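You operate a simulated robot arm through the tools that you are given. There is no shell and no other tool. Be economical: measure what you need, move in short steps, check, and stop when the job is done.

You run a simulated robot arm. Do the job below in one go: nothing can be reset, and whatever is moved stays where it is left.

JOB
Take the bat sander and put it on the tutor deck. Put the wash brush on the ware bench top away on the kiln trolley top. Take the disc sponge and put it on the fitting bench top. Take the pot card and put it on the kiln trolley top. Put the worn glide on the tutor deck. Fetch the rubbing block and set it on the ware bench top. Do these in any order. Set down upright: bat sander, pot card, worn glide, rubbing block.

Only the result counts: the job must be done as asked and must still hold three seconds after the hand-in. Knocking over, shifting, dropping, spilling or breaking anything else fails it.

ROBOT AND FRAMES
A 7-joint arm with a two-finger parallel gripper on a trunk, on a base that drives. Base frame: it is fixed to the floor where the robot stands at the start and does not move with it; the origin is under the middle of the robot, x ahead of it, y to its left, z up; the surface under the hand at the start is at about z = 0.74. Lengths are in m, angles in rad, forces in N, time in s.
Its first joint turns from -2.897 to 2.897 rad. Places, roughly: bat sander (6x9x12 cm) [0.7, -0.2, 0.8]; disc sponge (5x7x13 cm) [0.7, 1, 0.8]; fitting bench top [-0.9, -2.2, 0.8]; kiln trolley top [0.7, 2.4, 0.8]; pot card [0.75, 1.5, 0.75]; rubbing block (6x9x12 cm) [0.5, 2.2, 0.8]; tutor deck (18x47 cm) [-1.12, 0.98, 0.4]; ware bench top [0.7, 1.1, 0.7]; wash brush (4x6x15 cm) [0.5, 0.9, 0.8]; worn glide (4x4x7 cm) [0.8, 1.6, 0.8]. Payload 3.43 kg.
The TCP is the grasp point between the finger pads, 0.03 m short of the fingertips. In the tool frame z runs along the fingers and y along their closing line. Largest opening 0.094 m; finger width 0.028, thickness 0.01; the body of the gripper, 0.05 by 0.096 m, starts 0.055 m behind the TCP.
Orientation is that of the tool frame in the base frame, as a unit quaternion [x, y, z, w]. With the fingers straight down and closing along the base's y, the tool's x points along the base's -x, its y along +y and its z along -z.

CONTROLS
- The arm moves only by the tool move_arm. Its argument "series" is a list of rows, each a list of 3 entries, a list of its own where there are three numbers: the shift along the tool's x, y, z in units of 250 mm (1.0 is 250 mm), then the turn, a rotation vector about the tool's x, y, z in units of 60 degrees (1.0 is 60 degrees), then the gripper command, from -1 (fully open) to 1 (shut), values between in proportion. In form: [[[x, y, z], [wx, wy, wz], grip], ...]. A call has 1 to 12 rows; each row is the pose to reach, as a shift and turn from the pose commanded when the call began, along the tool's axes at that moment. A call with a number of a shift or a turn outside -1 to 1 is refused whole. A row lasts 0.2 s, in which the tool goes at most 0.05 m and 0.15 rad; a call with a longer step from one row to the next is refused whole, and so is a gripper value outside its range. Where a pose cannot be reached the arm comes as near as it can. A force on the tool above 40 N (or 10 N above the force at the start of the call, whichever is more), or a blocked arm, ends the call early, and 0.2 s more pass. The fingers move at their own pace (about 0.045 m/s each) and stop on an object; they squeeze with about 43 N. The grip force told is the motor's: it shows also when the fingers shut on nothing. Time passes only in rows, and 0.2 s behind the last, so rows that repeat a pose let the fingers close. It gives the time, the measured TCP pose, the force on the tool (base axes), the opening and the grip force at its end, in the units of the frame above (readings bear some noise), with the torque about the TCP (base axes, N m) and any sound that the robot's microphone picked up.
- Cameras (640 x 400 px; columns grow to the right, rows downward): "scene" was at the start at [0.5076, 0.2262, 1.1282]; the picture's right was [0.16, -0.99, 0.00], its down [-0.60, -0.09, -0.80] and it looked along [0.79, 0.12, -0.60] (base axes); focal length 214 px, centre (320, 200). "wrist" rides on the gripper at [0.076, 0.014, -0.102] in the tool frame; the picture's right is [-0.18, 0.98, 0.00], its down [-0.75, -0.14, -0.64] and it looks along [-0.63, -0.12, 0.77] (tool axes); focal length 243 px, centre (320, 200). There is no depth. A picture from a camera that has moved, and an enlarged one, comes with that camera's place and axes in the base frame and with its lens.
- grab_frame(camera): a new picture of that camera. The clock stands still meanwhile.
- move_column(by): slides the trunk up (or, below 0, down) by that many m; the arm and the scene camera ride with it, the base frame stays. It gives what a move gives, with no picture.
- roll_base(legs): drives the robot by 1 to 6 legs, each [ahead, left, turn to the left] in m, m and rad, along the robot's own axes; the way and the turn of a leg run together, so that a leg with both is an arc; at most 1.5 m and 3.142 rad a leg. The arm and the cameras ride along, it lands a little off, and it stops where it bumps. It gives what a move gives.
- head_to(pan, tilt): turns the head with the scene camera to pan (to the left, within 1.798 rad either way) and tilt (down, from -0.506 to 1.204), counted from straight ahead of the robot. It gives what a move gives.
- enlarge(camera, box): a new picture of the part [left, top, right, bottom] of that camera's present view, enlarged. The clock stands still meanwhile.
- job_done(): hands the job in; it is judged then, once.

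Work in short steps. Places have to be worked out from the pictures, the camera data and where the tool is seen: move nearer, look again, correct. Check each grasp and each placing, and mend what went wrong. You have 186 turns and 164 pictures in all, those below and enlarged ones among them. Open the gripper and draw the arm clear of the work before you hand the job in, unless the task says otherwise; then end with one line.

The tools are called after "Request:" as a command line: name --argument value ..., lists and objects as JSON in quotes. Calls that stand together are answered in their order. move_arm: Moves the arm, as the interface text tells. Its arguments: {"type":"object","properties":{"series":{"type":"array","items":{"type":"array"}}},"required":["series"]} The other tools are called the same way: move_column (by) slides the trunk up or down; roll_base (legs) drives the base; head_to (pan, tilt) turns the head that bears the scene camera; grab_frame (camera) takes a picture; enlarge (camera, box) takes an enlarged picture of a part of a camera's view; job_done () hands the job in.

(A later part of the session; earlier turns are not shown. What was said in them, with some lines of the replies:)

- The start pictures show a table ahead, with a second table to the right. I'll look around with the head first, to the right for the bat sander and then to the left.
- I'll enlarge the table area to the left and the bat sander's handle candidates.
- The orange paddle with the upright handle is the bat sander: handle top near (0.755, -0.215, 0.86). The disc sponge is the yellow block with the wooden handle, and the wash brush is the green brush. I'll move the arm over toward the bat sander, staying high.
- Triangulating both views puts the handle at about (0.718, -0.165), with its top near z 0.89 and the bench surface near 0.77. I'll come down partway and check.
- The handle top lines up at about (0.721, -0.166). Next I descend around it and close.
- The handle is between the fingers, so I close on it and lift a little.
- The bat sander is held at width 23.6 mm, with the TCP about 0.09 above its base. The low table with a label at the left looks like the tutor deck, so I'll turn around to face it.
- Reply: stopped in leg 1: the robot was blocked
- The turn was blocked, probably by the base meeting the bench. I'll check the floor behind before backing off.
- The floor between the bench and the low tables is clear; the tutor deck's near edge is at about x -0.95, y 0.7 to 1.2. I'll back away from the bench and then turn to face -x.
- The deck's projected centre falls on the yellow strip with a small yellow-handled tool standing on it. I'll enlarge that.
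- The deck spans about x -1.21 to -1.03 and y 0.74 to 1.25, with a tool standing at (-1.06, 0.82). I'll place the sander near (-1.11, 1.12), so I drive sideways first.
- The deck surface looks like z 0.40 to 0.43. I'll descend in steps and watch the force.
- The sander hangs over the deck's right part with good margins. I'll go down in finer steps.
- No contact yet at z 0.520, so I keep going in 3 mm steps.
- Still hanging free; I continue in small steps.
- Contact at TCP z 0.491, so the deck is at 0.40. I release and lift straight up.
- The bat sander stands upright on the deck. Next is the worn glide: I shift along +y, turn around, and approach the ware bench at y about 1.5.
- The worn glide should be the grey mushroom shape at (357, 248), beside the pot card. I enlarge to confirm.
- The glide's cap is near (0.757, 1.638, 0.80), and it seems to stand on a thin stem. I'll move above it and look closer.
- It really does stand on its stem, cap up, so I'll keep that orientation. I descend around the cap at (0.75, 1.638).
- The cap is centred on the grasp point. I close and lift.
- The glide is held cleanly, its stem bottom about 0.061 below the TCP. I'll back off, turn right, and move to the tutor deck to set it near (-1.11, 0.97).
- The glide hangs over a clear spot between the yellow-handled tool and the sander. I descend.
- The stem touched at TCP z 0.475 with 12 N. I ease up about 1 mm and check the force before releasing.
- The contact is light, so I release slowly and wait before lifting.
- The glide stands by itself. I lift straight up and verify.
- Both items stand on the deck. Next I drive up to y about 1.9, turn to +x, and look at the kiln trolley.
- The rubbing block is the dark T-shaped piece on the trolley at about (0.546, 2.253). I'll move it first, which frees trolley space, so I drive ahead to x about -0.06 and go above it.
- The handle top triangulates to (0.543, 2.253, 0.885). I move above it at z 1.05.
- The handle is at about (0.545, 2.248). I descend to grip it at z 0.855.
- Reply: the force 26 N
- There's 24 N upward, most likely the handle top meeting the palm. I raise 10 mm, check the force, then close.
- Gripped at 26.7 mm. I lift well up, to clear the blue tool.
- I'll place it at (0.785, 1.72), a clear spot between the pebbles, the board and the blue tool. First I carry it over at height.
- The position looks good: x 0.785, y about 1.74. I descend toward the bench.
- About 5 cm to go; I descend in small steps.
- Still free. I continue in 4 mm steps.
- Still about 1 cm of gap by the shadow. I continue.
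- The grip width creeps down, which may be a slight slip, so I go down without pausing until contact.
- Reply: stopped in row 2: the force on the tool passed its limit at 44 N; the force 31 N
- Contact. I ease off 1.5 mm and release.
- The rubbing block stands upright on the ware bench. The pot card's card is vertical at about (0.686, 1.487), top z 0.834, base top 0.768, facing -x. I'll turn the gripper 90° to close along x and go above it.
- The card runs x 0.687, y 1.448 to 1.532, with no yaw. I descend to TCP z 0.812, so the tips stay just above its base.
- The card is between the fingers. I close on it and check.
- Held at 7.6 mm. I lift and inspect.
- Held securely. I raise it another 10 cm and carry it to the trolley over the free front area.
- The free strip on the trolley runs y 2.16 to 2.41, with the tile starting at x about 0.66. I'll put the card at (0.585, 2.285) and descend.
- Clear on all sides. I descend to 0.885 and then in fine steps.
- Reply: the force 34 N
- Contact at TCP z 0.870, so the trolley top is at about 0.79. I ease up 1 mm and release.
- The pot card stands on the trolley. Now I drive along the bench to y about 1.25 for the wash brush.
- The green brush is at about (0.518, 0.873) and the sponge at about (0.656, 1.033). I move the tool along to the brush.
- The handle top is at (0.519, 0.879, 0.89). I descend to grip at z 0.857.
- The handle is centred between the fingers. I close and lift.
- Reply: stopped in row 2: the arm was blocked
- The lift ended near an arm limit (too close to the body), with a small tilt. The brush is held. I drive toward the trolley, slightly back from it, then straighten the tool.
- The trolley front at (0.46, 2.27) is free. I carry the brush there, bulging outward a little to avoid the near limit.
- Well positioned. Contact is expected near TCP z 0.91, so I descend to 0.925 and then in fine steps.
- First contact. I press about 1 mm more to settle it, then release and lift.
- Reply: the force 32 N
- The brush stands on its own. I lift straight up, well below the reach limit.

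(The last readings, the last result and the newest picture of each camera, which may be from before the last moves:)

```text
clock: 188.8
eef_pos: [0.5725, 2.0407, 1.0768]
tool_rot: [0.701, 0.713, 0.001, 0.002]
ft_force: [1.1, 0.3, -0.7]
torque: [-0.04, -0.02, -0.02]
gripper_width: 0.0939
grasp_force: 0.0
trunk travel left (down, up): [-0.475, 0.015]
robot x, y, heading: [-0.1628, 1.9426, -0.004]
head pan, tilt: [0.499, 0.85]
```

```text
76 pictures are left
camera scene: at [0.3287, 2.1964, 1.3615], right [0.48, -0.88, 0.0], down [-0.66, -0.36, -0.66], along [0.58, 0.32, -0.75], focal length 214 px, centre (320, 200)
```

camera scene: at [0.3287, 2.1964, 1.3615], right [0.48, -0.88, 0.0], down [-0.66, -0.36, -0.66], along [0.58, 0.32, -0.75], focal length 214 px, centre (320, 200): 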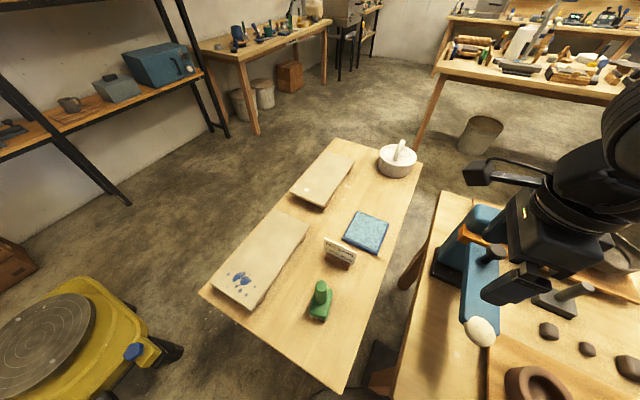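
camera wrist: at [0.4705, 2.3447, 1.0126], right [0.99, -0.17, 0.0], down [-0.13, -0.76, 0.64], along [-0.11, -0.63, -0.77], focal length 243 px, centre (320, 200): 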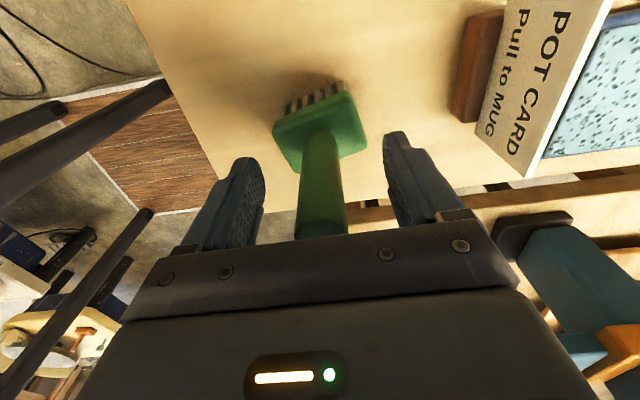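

Both trolley items stand. Last is the disc sponge, so I drive to y about 1.05.

Request:
roll_base --legs '[[0, -0.9, 0], [0.07, 0, 0]]'

Request:
head_to --pan -0.4 --tilt 0.85

Request:
grab_frame --camera "scene"

Request:
grab_frame --camera "wrist"

```text
clock: 194.1
eef_pos: [0.6435, 1.1429, 1.0765]
tool_rot: [0.701, 0.713, 0.001, 0.001]
ft_force: [0.1, -0.5, -0.2]
torque: [-0.02, -0.01, -0.02]
gripper_width: 0.094
grasp_force: 0.1
trunk travel left (down, up): [-0.475, 0.015]
robot x, y, heading: [-0.0949, 1.0456, 0.003]
head pan, tilt: [0.499, 0.85]
```

```text
clock: 195.3
eef_pos: [0.6436, 1.1428, 1.0765]
tool_rot: [0.701, 0.713, 0.001, 0.001]
ft_force: [0.9, 0.5, 1.0]
torque: [-0.04, -0.01, 0.02]
gripper_width: 0.094
grasp_force: 0.0
trunk travel left (down, up): [-0.475, 0.015]
robot x, y, heading: [-0.0913, 1.0468, 0.006]
head pan, tilt: [-0.4, 0.85]
```

```text
75 pictures are left
camera scene: at [0.4019, 1.2299, 1.3616], right [-0.39, -0.92, 0.0], down [-0.69, 0.29, -0.66], along [0.61, -0.26, -0.75], focal length 214 px, centre (320, 200)
```

scene: 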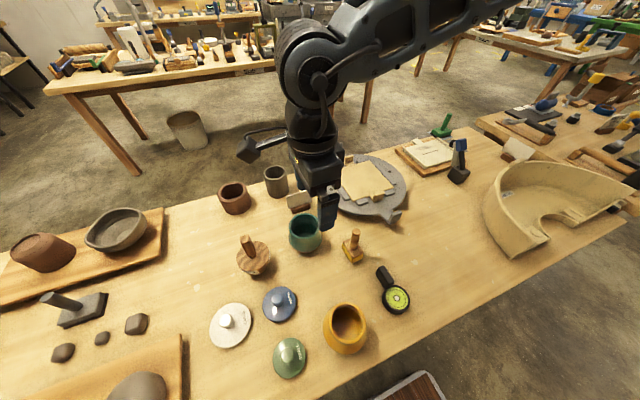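

```text
74 pictures are left
camera wrist: at [0.6546, 1.2198, 1.1779], right [0.99, -0.17, 0.0], down [-0.13, -0.76, 0.64], along [-0.1, -0.63, -0.77], focal length 243 px, centre (320, 200)
```

wrist: 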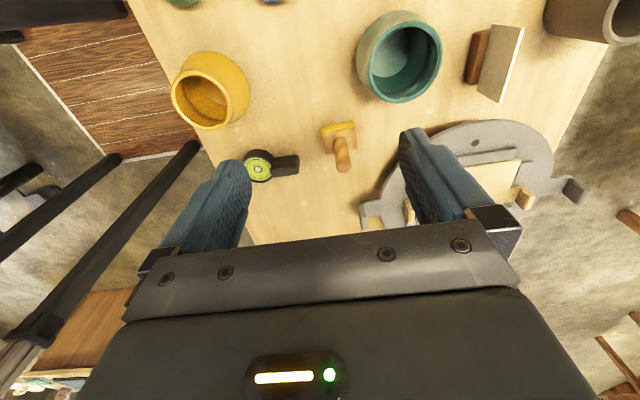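

The sponge's handle top is at about (0.660, 1.016, 0.865). I move above it and partway down.

Request:
move_arm --series '[[[-0.17, 0.02, 0], [0, 0, 0], -1], [[-0.34, 0.04, 0], [0, 0, 0], -1], [[-0.5, 0.063, 0], [0, 0, 0], -1], [[-0.51, 0.063, 0.18], [0, 0, 0], -1], [[-0.51, 0.063, 0.36], [0, 0, 0], -1], [[-0.51, 0.063, 0.52], [0, 0, 0], -1]]'

Request:
grab_frame --camera "wrist"

```text
clock: 196.7
eef_pos: [0.6621, 1.0143, 0.9459]
tool_rot: [0.7, 0.714, 0.002, 0.002]
ft_force: [0.5, 0.7, -0.2]
torque: [-0.02, 0.01, -0.02]
gripper_width: 0.0939
grasp_force: 0.1
trunk travel left (down, up): [-0.475, 0.015]
robot x, y, heading: [-0.0937, 1.0455, 0.002]
head pan, tilt: [-0.4, 0.85]
```

```text
73 pictures are left
camera wrist: at [0.673, 1.0916, 1.0477], right [0.99, -0.17, 0.0], down [-0.13, -0.76, 0.64], along [-0.1, -0.63, -0.77], focal length 243 px, centre (320, 200)
```

wrist: 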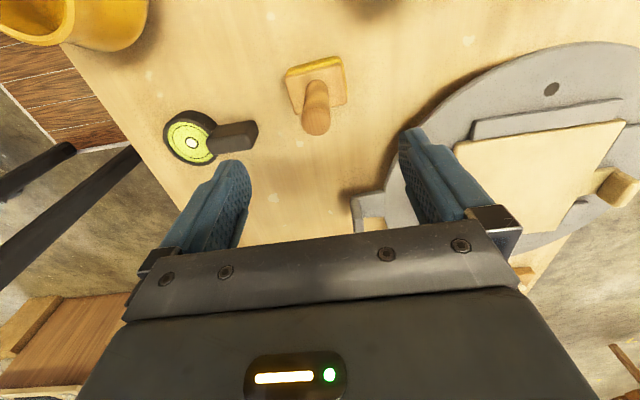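

Alignment is within 3 mm. I descend to 0.836 and close.

Request:
move_arm --series '[[[0.01, -0.012, 0.14], [0, 0, 0], -1], [[0.01, -0.012, 0.28], [0, 0, 0], -1], [[0.01, -0.012, 0.38], [0, 0, 0], -1], [[0.01, -0.012, 0.44], [0, 0, 0], -1]]'

Request:
grab_frame --camera "wrist"

Request:
enlarge --camera "scene" --box '[280, 180, 440, 300]'

```text
clock: 197.7
eef_pos: [0.6587, 1.0164, 0.836]
tool_rot: [0.7, 0.714, 0.001, 0.001]
ft_force: [-0.3, -0.9, -0.7]
torque: [0.03, -0.02, -0.01]
gripper_width: 0.0941
grasp_force: 0.1
trunk travel left (down, up): [-0.475, 0.015]
robot x, y, heading: [-0.0927, 1.0474, 0.001]
head pan, tilt: [-0.4, 0.85]
```

```text
72 pictures are left
camera wrist: at [0.6706, 1.0944, 0.9369], right [0.99, -0.17, 0.0], down [-0.13, -0.76, 0.64], along [-0.1, -0.63, -0.77], focal length 243 px, centre (320, 200)
```

wrist: 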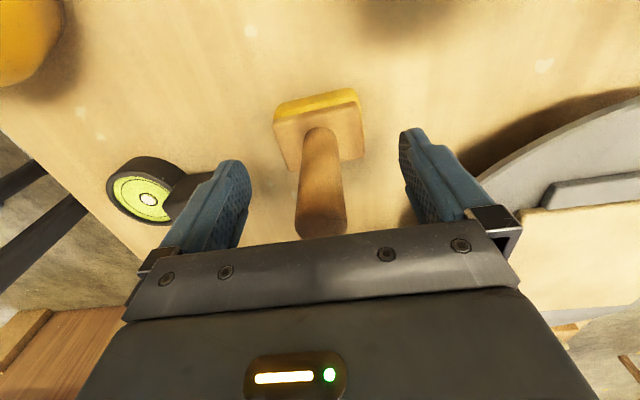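

```text
3.33 times, centred on (360, 240) of scene
camera zoom: at [0.4018, 1.2298, 1.3617], right [-0.39, -0.92, 0.0], down [-0.69, 0.29, -0.66], along [0.61, -0.26, -0.75], focal length 715 px, centre (187, 67)
```

zoom: 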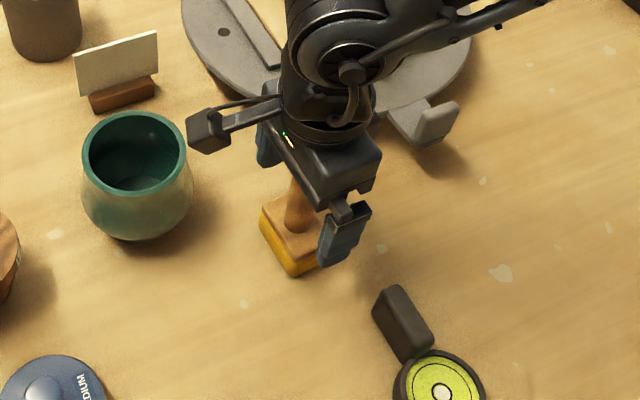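

The handle is centred. I close and lift.

Request:
move_arm --series '[[[0, 0, 0], [0, 0, 0], 1], [[0, 0, 0], [0, 0, 0], 1], [[0, 0, 0], [0, 0, 0], 1], [[0, 0, 0], [0, 0, 0], 1], [[0, 0, 0], [0, 0, 0], 1]]'

Request:
move_arm --series '[[[0, 0, -0.08], [0, 0, 0], 1], [[0, 0, -0.24], [0, 0, 0], 1], [[0, 0, -0.42], [0, 0, 0], 1], [[0, 0, -0.6], [0, 0, 0], 1], [[0, 0, -0.78], [0, 0, 0], 1], [[0, 0, -0.96], [0, 0, 0], 1]]'

Request:
grab_frame --camera "wrist"

Request:
head_to --pan -1.79 --tilt 0.4

Request:
grab_frame --camera "scene"

```text
clock: 198.9
eef_pos: [0.6595, 1.0167, 0.8351]
tool_rot: [0.7, 0.714, 0.001, 0.001]
ft_force: [-1.7, -0.5, 0.4]
torque: [0.01, -0.04, 0.0]
gripper_width: 0.023
grasp_force: 32.0
trunk travel left (down, up): [-0.475, 0.015]
robot x, y, heading: [-0.0896, 1.0495, 0.007]
head pan, tilt: [-0.4, 0.85]
```

```text
clock: 200.3
eef_pos: [0.6574, 1.0176, 1.0764]
tool_rot: [0.701, 0.713, 0.0, 0.002]
ft_force: [-0.3, 0.1, -1.4]
torque: [0.03, -0.03, -0.02]
gripper_width: 0.0227
grasp_force: 42.9
trunk travel left (down, up): [-0.475, 0.015]
robot x, y, heading: [-0.0927, 1.0513, -0.001]
head pan, tilt: [-0.4, 0.85]
```

```text
70 pictures are left
camera wrist: at [0.6696, 1.0944, 1.1783], right [0.99, -0.17, 0.0], down [-0.13, -0.76, 0.64], along [-0.1, -0.63, -0.77], focal length 243 px, centre (320, 200)
```

wrist: 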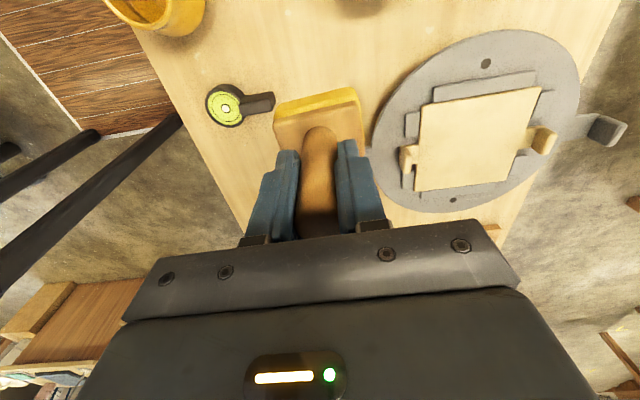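

```text
clock: 201.9
eef_pos: [0.6575, 1.0175, 1.0765]
tool_rot: [0.7, 0.714, 0.001, 0.001]
ft_force: [-0.9, -0.8, -1.1]
torque: [-0.01, -0.03, 0.0]
gripper_width: 0.0228
grasp_force: 43.0
trunk travel left (down, up): [-0.475, 0.015]
robot x, y, heading: [-0.0922, 1.0466, 0.0]
head pan, tilt: [-1.791, 0.4]
```

```text
69 pictures are left
camera scene: at [0.3099, 1.1697, 1.4007], right [-0.98, 0.22, 0.0], down [0.08, 0.38, -0.92], along [-0.2, -0.9, -0.39], focal length 214 px, centre (320, 200)
```

scene: 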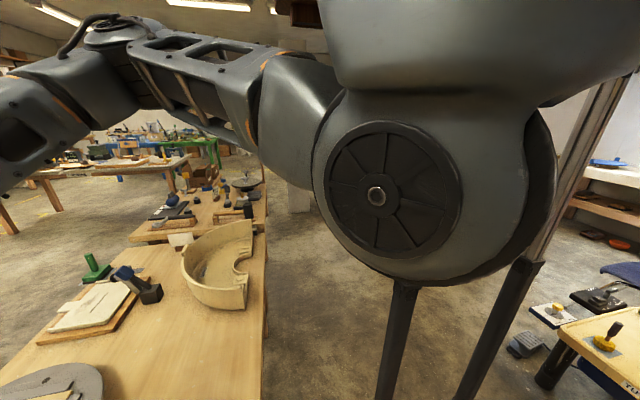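

The sponge is held, with its bottom about 0.10 below the TCP. I back off and turn to face -y, to see the way to the fitting bench.

Request:
roll_base --legs '[[-0.27, 0, 0], [0, 0, -1.571]]'

Request:
head_to --pan 0.0 --tilt 0.3

Request:
grab_frame --camera "scene"

Request:
head_to --pan -0.7 --tilt 0.4

Request:
grab_frame --camera "scene"

```text
clock: 207.6
eef_pos: [-0.3859, 0.2958, 1.0757]
tool_rot: [1.0, 0.012, -0.001, 0.002]
ft_force: [0.3, -0.2, -0.4]
torque: [0.04, 0.01, 0.03]
gripper_width: 0.0229
grasp_force: 43.1
trunk travel left (down, up): [-0.475, 0.015]
robot x, y, heading: [-0.36, 1.0467, -1.566]
head pan, tilt: [-1.791, 0.4]
```

```text
clock: 209.4
eef_pos: [-0.3848, 0.2965, 1.0752]
tool_rot: [1.0, 0.012, 0.0, 0.001]
ft_force: [0.4, 1.0, -0.6]
torque: [0.04, -0.01, 0.03]
gripper_width: 0.0228
grasp_force: 43.0
trunk travel left (down, up): [-0.475, 0.015]
robot x, y, heading: [-0.3613, 1.0468, -1.565]
head pan, tilt: [0.0, 0.3]
```

```text
68 pictures are left
camera scene: at [-0.1425, 0.5299, 1.41], right [-1.0, -0.01, 0.0], down [0.0, 0.3, -0.96], along [0.01, -0.96, -0.3], focal length 214 px, centre (320, 200)
```

scene: 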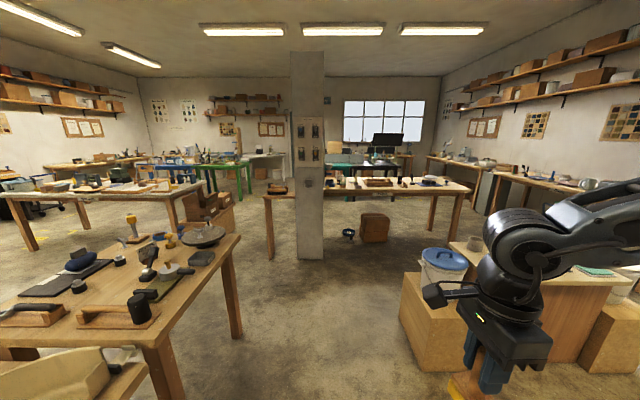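

```text
clock: 210.4
eef_pos: [-0.3857, 0.2959, 1.0762]
tool_rot: [1.0, 0.012, 0.0, 0.002]
ft_force: [0.4, -0.1, -0.9]
torque: [-0.04, -0.03, -0.03]
gripper_width: 0.0225
grasp_force: 42.7
trunk travel left (down, up): [-0.475, 0.015]
robot x, y, heading: [-0.364, 1.0447, -1.557]
head pan, tilt: [-0.7, 0.4]
```

```text
67 pictures are left
camera scene: at [-0.2022, 0.5519, 1.4008], right [-0.77, 0.64, 0.0], down [0.25, 0.3, -0.92], along [-0.59, -0.71, -0.39], focal length 214 px, centre (320, 200)
```

scene: 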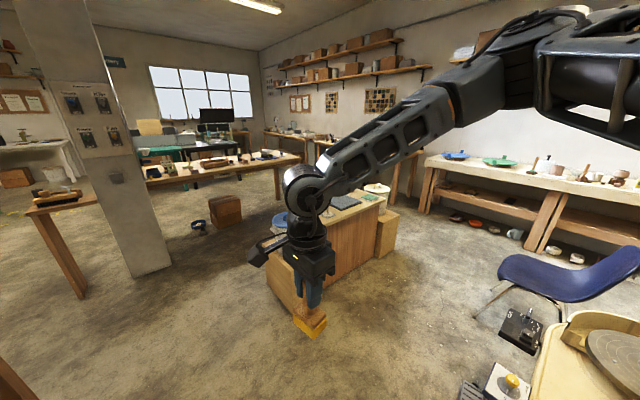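

The fitting bench stands beyond a pillar (x about -0.18 to 0.13, y -1.7), with boxes at x < -0.70, y -0.76 to -0.3. I swing the tool to the right for pillar clearance and drive ahead in stages.

Request:
move_arm --series '[[[-0.18, 0, 0], [0, 0, 0], 1], [[-0.36, 0, 0], [0, 0, 0], 1], [[-0.54, 0, 0], [0, 0, 0], 1], [[-0.72, 0, 0], [0, 0, 0], 1], [[-0.9, 0, 0], [0, 0, 0], 1]]'

Request:
roll_base --legs '[[1.3, 0, 0]]'

Request:
head_to --pan 0.0 --tilt 0.5

Request:
grab_frame --camera "scene"

Request:
head_to --pan -0.9 --tilt 0.7

Request:
grab_frame --camera "scene"

```text
clock: 211.7
eef_pos: [-0.6111, 0.2893, 1.0779]
tool_rot: [1.0, 0.013, 0.0, 0.002]
ft_force: [-0.4, 0.2, 0.3]
torque: [0.0, 0.05, 0.0]
gripper_width: 0.0226
grasp_force: 42.8
trunk travel left (down, up): [-0.475, 0.015]
robot x, y, heading: [-0.3616, 1.0463, -1.557]
head pan, tilt: [-0.7, 0.4]
```

```text
clock: 218.2
eef_pos: [-0.6073, -1.0164, 1.0784]
tool_rot: [1.0, 0.009, 0.001, 0.001]
ft_force: [0.7, -0.6, -0.9]
torque: [-0.02, 0.0, 0.02]
gripper_width: 0.0218
grasp_force: 42.6
trunk travel left (down, up): [-0.475, 0.015]
robot x, y, heading: [-0.3525, -0.2624, -1.565]
head pan, tilt: [-0.7, 0.4]
```

```text
clock: 219.3
eef_pos: [-0.6064, -1.0172, 1.077]
tool_rot: [1.0, 0.01, 0.001, 0.003]
ft_force: [0.3, -0.5, -0.4]
torque: [-0.02, 0.04, 0.0]
gripper_width: 0.0221
grasp_force: 43.1
trunk travel left (down, up): [-0.475, 0.015]
robot x, y, heading: [-0.3529, -0.2618, -1.57]
head pan, tilt: [0.0, 0.499]
```

```text
66 pictures are left
camera scene: at [-0.1368, -0.778, 1.3916], right [-1.0, 0.0, 0.0], down [0.0, 0.48, -0.88], along [0.0, -0.88, -0.48], focal length 214 px, centre (320, 200)
```

scene: 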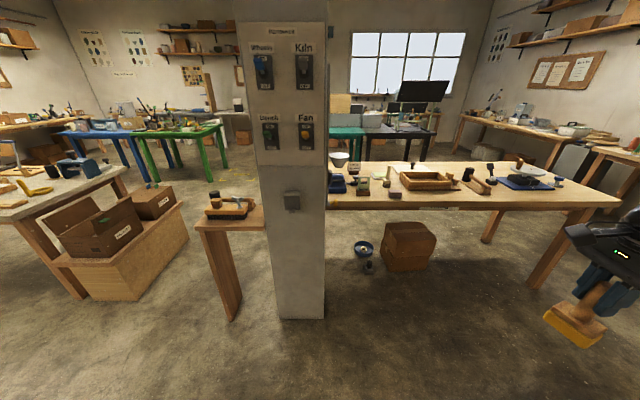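

```text
clock: 220.5
eef_pos: [-0.6065, -1.0168, 1.0773]
tool_rot: [1.0, 0.01, 0.0, 0.001]
ft_force: [-0.3, 0.5, -0.9]
torque: [0.02, 0.01, -0.01]
gripper_width: 0.0216
grasp_force: 42.9
trunk travel left (down, up): [-0.475, 0.015]
robot x, y, heading: [-0.3522, -0.2651, -1.569]
head pan, tilt: [-0.901, 0.7]
```

```text
65 pictures are left
camera scene: at [-0.2034, -0.74, 1.3739], right [-0.62, 0.78, 0.0], down [0.5, 0.4, -0.77], along [-0.6, -0.48, -0.64], focal length 214 px, centre (320, 200)
```

scene: 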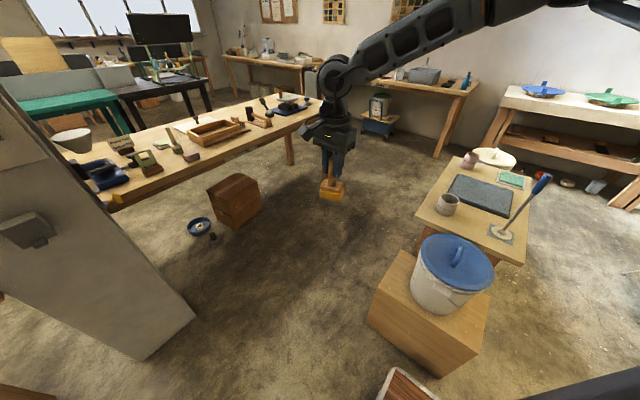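

The bench front edge is at y about -1.75, with a free spot near (-0.87, -1.88). I drive ahead past the box, then to the right, and look closer.

Request:
roll_base --legs '[[0.62, 0, 0], [0.22, -0.28, 0]]'

Request:
head_to --pan -0.3 --tilt 0.75

Request:
grab_frame --camera "scene"

Request:
grab_frame --camera "wrist"

```text
clock: 225.5
eef_pos: [-0.8147, -1.7793, 1.0776]
tool_rot: [0.999, -0.039, -0.001, 0.002]
ft_force: [0.1, 0.2, -0.4]
torque: [0.01, 0.02, 0.0]
gripper_width: 0.0219
grasp_force: 42.8
trunk travel left (down, up): [-0.475, 0.015]
robot x, y, heading: [-0.4869, -1.0517, -1.667]
head pan, tilt: [-0.901, 0.7]
stopped in leg 2: the robot was blocked; the commanded pose is now the measured one
```

```text
clock: 226.5
eef_pos: [-0.8143, -1.7783, 1.0777]
tool_rot: [0.999, -0.039, 0.0, 0.001]
ft_force: [0.6, -0.3, -1.3]
torque: [-0.02, -0.01, 0.01]
gripper_width: 0.0217
grasp_force: 43.4
trunk travel left (down, up): [-0.475, 0.015]
robot x, y, heading: [-0.4885, -1.0515, -1.668]
head pan, tilt: [-0.3, 0.75]
```

```text
64 pictures are left
camera scene: at [-0.3476, -1.5725, 1.3697], right [-0.92, 0.39, 0.0], down [0.26, 0.63, -0.73], along [-0.28, -0.67, -0.68], focal length 214 px, centre (320, 200)
```

scene: 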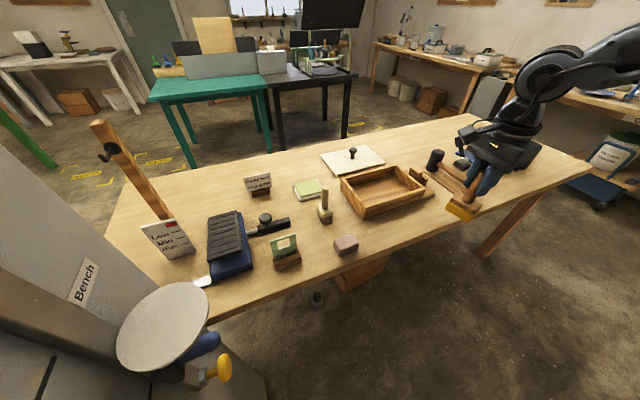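

```text
63 pictures are left
camera wrist: at [-0.7411, -1.7979, 1.1792], right [-0.26, -0.97, 0.0], down [-0.74, 0.2, 0.64], along [-0.62, 0.16, -0.77], focal length 243 px, centre (320, 200)
```

wrist: 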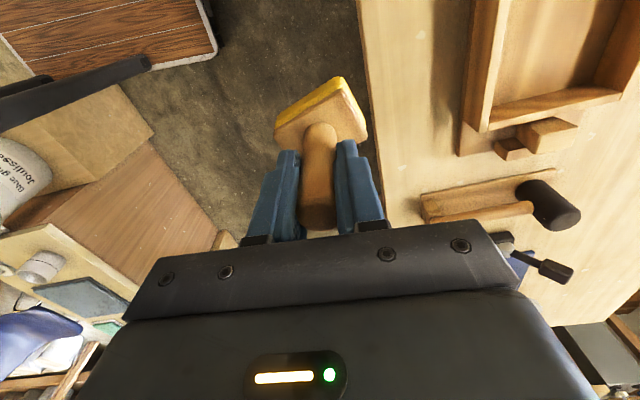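

The base was stopped, probably by the box at its rear; I'll inspect that later. Everything is within reach from here. The strip at (-0.78, -1.905) between bench edge (y -1.84) and tray (y -1.99) is clear, so I move over it and come partway down.

Request:
move_arm --series '[[[0.06, 0.17, 0], [0, 0, 0], 1], [[0.12, 0.34, 0], [0, 0, 0], 1], [[0.177, 0.496, 0], [0, 0, 0], 1], [[0.177, 0.496, 0.15], [0, 0, 0], 1], [[0.177, 0.496, 0.3], [0, 0, 0], 1], [[0.177, 0.496, 0.42], [0, 0, 0], 1]]'

Request:
grab_frame --camera "scene"

Request:
grab_frame --camera "wrist"

```text
clock: 227.9
eef_pos: [-0.7803, -1.9048, 0.9732]
tool_rot: [0.999, -0.04, 0.0, 0.002]
ft_force: [0.8, 0.3, -1.4]
torque: [0.01, 0.02, 0.01]
gripper_width: 0.0215
grasp_force: 43.0
trunk travel left (down, up): [-0.475, 0.015]
robot x, y, heading: [-0.4876, -1.0547, -1.667]
head pan, tilt: [-0.3, 0.75]
```

```text
62 pictures are left
camera scene: at [-0.3474, -1.5724, 1.3698], right [-0.92, 0.39, 0.0], down [0.26, 0.63, -0.73], along [-0.28, -0.67, -0.68], focal length 214 px, centre (320, 200)
```

scene: 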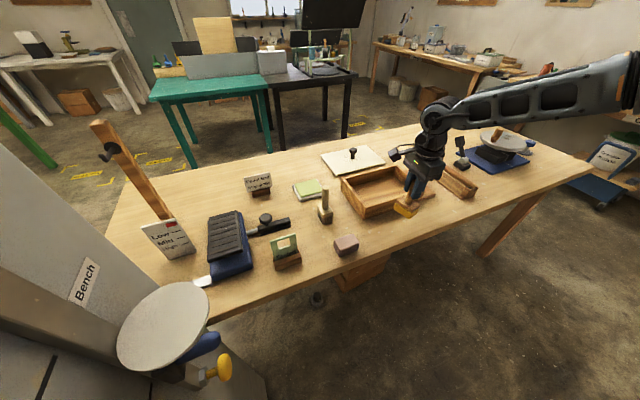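

```text
61 pictures are left
camera wrist: at [-0.7067, -1.9251, 1.0749], right [-0.26, -0.97, 0.0], down [-0.74, 0.2, 0.64], along [-0.62, 0.16, -0.77], focal length 243 px, centre (320, 200)
```

wrist: 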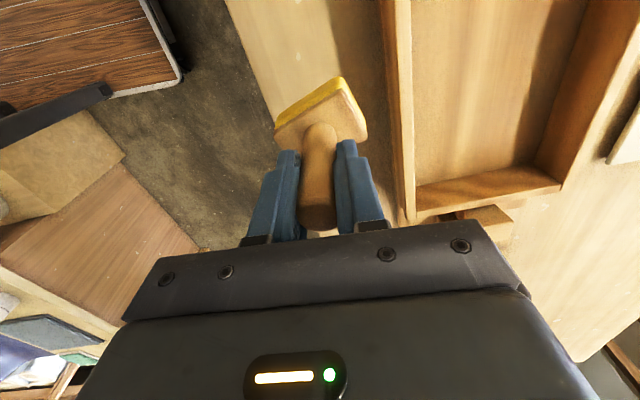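

The strip runs y -1.84 to -1.97, and the sponge is centred at -1.905. I continue down in steps.

Request:
move_arm --series '[[[0, 0, 0.1], [0, 0, 0], 1], [[0, 0, 0.2], [0, 0, 0], 1], [[0, 0, 0.26], [0, 0, 0], 1]]'

Request:
move_arm --series '[[[0, 0, 0.012], [0, 0, 0], 1], [[0, 0, 0.024], [0, 0, 0], 1]]'

Request:
move_arm --series '[[[0, 0, 0.012], [0, 0, 0], 1], [[0, 0, 0.024], [0, 0, 0], 1]]'

Request:
enlarge --camera "scene" --box '[340, 140, 480, 260]'

```text
clock: 228.7
eef_pos: [-0.7814, -1.9049, 0.9076]
tool_rot: [0.999, -0.04, -0.001, 0.001]
ft_force: [0.5, 0.1, -0.2]
torque: [-0.01, -0.04, -0.03]
gripper_width: 0.0215
grasp_force: 42.9
trunk travel left (down, up): [-0.475, 0.015]
robot x, y, heading: [-0.4878, -1.052, -1.665]
head pan, tilt: [-0.3, 0.75]
```

```text
clock: 229.3
eef_pos: [-0.7809, -1.9057, 0.9049]
tool_rot: [0.999, -0.039, -0.001, 0.002]
ft_force: [1.5, 2.6, 13.4]
torque: [0.69, -0.06, -0.08]
gripper_width: 0.0217
grasp_force: 43.2
trunk travel left (down, up): [-0.475, 0.015]
robot x, y, heading: [-0.4882, -1.0524, -1.665]
head pan, tilt: [-0.3, 0.75]
```

```text
clock: 229.8
eef_pos: [-0.7816, -1.9086, 0.9034]
tool_rot: [0.999, -0.04, 0.0, 0.004]
ft_force: [0.7, 2.2, 17.8]
torque: [0.8, 0.02, -0.03]
gripper_width: 0.0216
grasp_force: 42.9
trunk travel left (down, up): [-0.475, 0.015]
robot x, y, heading: [-0.4894, -1.0508, -1.668]
head pan, tilt: [-0.3, 0.75]
stopped in row 2: the force on the tool passed its limit at 45 N (the readings are from after the stop); the commanded pose is now the measured one
```

```text
3.33 times, centred on (410, 200) of scene
camera zoom: at [-0.3471, -1.5716, 1.3699], right [-0.92, 0.39, 0.0], down [0.26, 0.63, -0.73], along [-0.28, -0.68, -0.68], focal length 715 px, centre (20, 200)
```

zoom: 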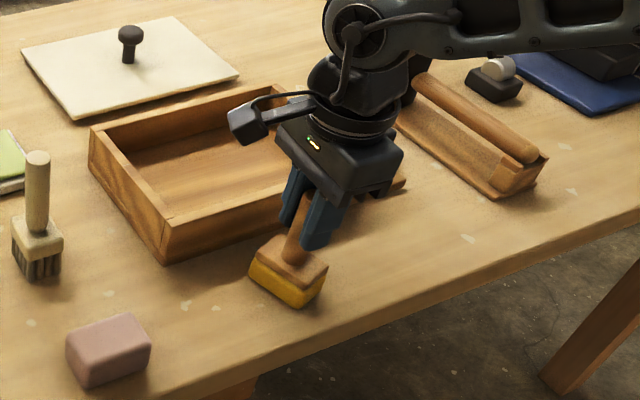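

Contact with the +y edge of the sponge first, a slight tilt; the sponge sits within the strip. I ease up 1 mm, open partly, and look.

Request:
move_arm --series '[[[0, 0, -0.004], [0, 0, 0], 0.4], [[0, 0, -0.004], [0, 0, 0], 0.2], [[0, 0, -0.004], [0, 0, 0], 0], [[0, 0, -0.004], [0, 0, 0], 0], [[0, 0, -0.004], [0, 0, 0], 0]]'

Request:
enlarge --camera "scene" --box '[340, 140, 480, 260]'

Request:
grab_frame --camera "wrist"

```text
clock: 231.0
eef_pos: [-0.7811, -1.9089, 0.9015]
tool_rot: [0.999, -0.039, -0.001, 0.003]
ft_force: [0.2, -0.2, -0.1]
torque: [0.01, -0.02, -0.02]
gripper_width: 0.0467
grasp_force: 0.1
trunk travel left (down, up): [-0.475, 0.015]
robot x, y, heading: [-0.4873, -1.0523, -1.669]
head pan, tilt: [-0.3, 0.75]
```

```text
3.33 times, centred on (410, 200) of scene
camera zoom: at [-0.3475, -1.5725, 1.3697], right [-0.92, 0.39, 0.0], down [0.26, 0.63, -0.73], along [-0.28, -0.67, -0.68], focal length 715 px, centre (20, 200)
```

zoom: 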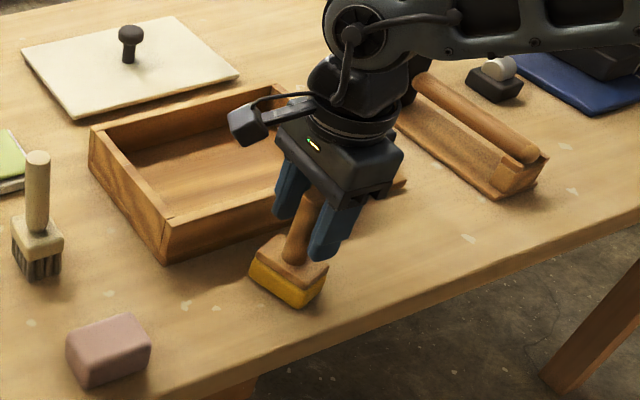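

```text
58 pictures are left
camera wrist: at [-0.7071, -1.9267, 1.0039], right [-0.26, -0.97, 0.01], down [-0.74, 0.2, 0.64], along [-0.62, 0.16, -0.77], focal length 243 px, centre (320, 200)
```

wrist: 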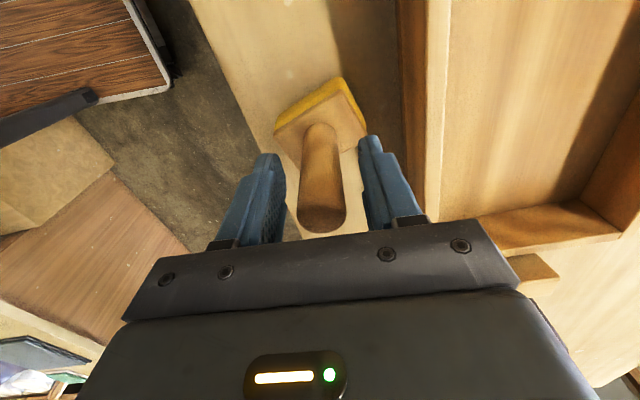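

The sponge stands by itself. I lift straight up and look again, also at the box behind that stopped the base.

Request:
move_arm --series '[[[0, 0, -0.1], [0, 0, 0], 0], [[0, 0, -0.26], [0, 0, 0], 0], [[0, 0, -0.42], [0, 0, 0], 0], [[0, 0, -0.6], [0, 0, 0], 0], [[0, 0, -0.78], [0, 0, 0], -1]]'

Request:
grab_frame --camera "scene"

Request:
head_to --pan -1.79 --tilt 0.8

Request:
grab_frame --camera "scene"

```text
clock: 232.2
eef_pos: [-0.7812, -1.9069, 1.0967]
tool_rot: [0.999, -0.039, 0.0, 0.002]
ft_force: [-0.5, -0.3, -0.7]
torque: [0.0, -0.02, -0.01]
gripper_width: 0.0819
grasp_force: 0.0
trunk travel left (down, up): [-0.475, 0.015]
robot x, y, heading: [-0.4882, -1.0495, -1.66]
head pan, tilt: [-0.3, 0.75]
```

```text
57 pictures are left
camera scene: at [-0.3475, -1.5727, 1.3695], right [-0.92, 0.39, 0.0], down [0.26, 0.63, -0.73], along [-0.28, -0.67, -0.68], focal length 214 px, centre (320, 200)
```

scene: 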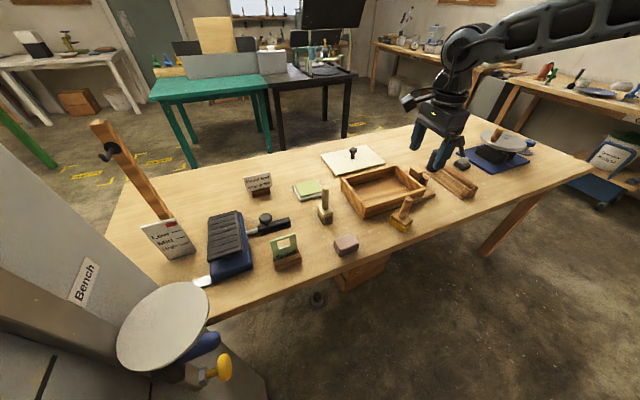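

```text
clock: 233.8
eef_pos: [-0.7813, -1.9061, 1.0964]
tool_rot: [0.999, -0.039, -0.001, 0.004]
ft_force: [-0.3, 0.1, 0.9]
torque: [0.02, 0.03, 0.0]
gripper_width: 0.0941
grasp_force: 0.0
trunk travel left (down, up): [-0.475, 0.015]
robot x, y, heading: [-0.492, -1.0535, -1.662]
head pan, tilt: [-1.791, 0.799]
```

```text
56 pictures are left
camera scene: at [-0.3922, -1.471, 1.3657], right [0.31, 0.95, 0.0], down [0.68, -0.22, -0.7], along [-0.66, 0.22, -0.72], focal length 214 px, centre (320, 200)
```

scene: 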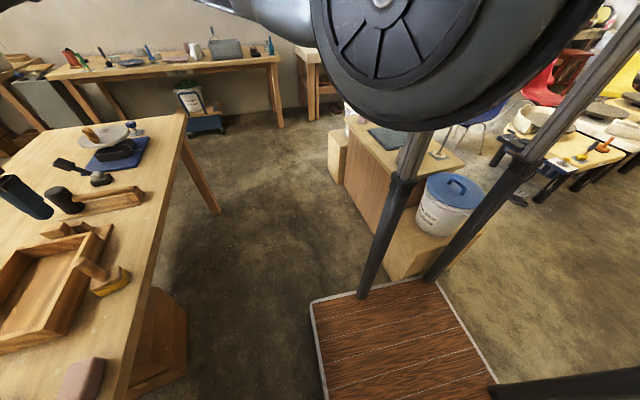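

The sponge stands on the fitting bench and the bucket and box are upright. The tutor deck is visible from here, so I check it once more.

Request:
enlarge --camera "scene" --box '[500, 90, 640, 190]'

Request:
enlarge --camera "scene" --box '[310, 110, 510, 310]'

```text
4.00 times, centred on (570, 140) of scene
camera zoom: at [-0.3922, -1.471, 1.3657], right [0.31, 0.95, 0.0], down [0.68, -0.22, -0.7], along [-0.66, 0.22, -0.72], focal length 858 px, centre (-680, 440)
```

zoom: 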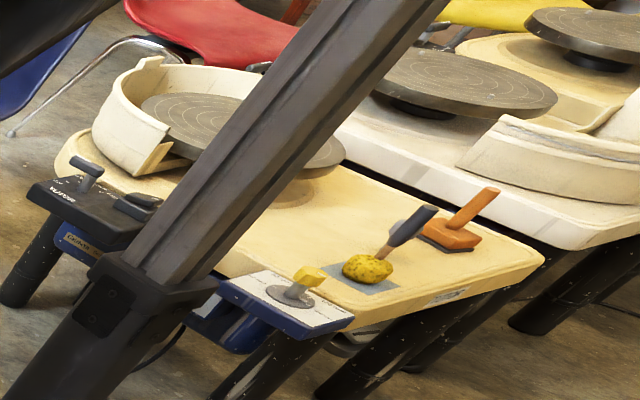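

```text
2.00 times, centred on (410, 210) of scene
camera zoom: at [-0.3922, -1.471, 1.3657], right [0.31, 0.95, 0.0], down [0.68, -0.22, -0.7], along [-0.66, 0.22, -0.72], focal length 429 px, centre (140, 180)
```

zoom: 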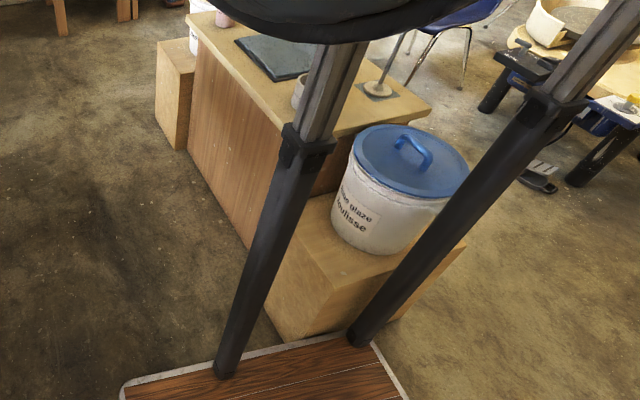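

The bat sander still stands on the tutor deck, and the grey of the glide shows just behind the yellow-handled tool. The gripper is open and clear at z 1.10, so I hand in.

Request:
job_done

```text
The job is handed in.
```

I placed all six items as asked and handed the job in. On the way to the fitting bench the base stopped against the box with the bucket. Both still stood upright afterwards, but I couldn't rule out a few centimetres of shift in the box.
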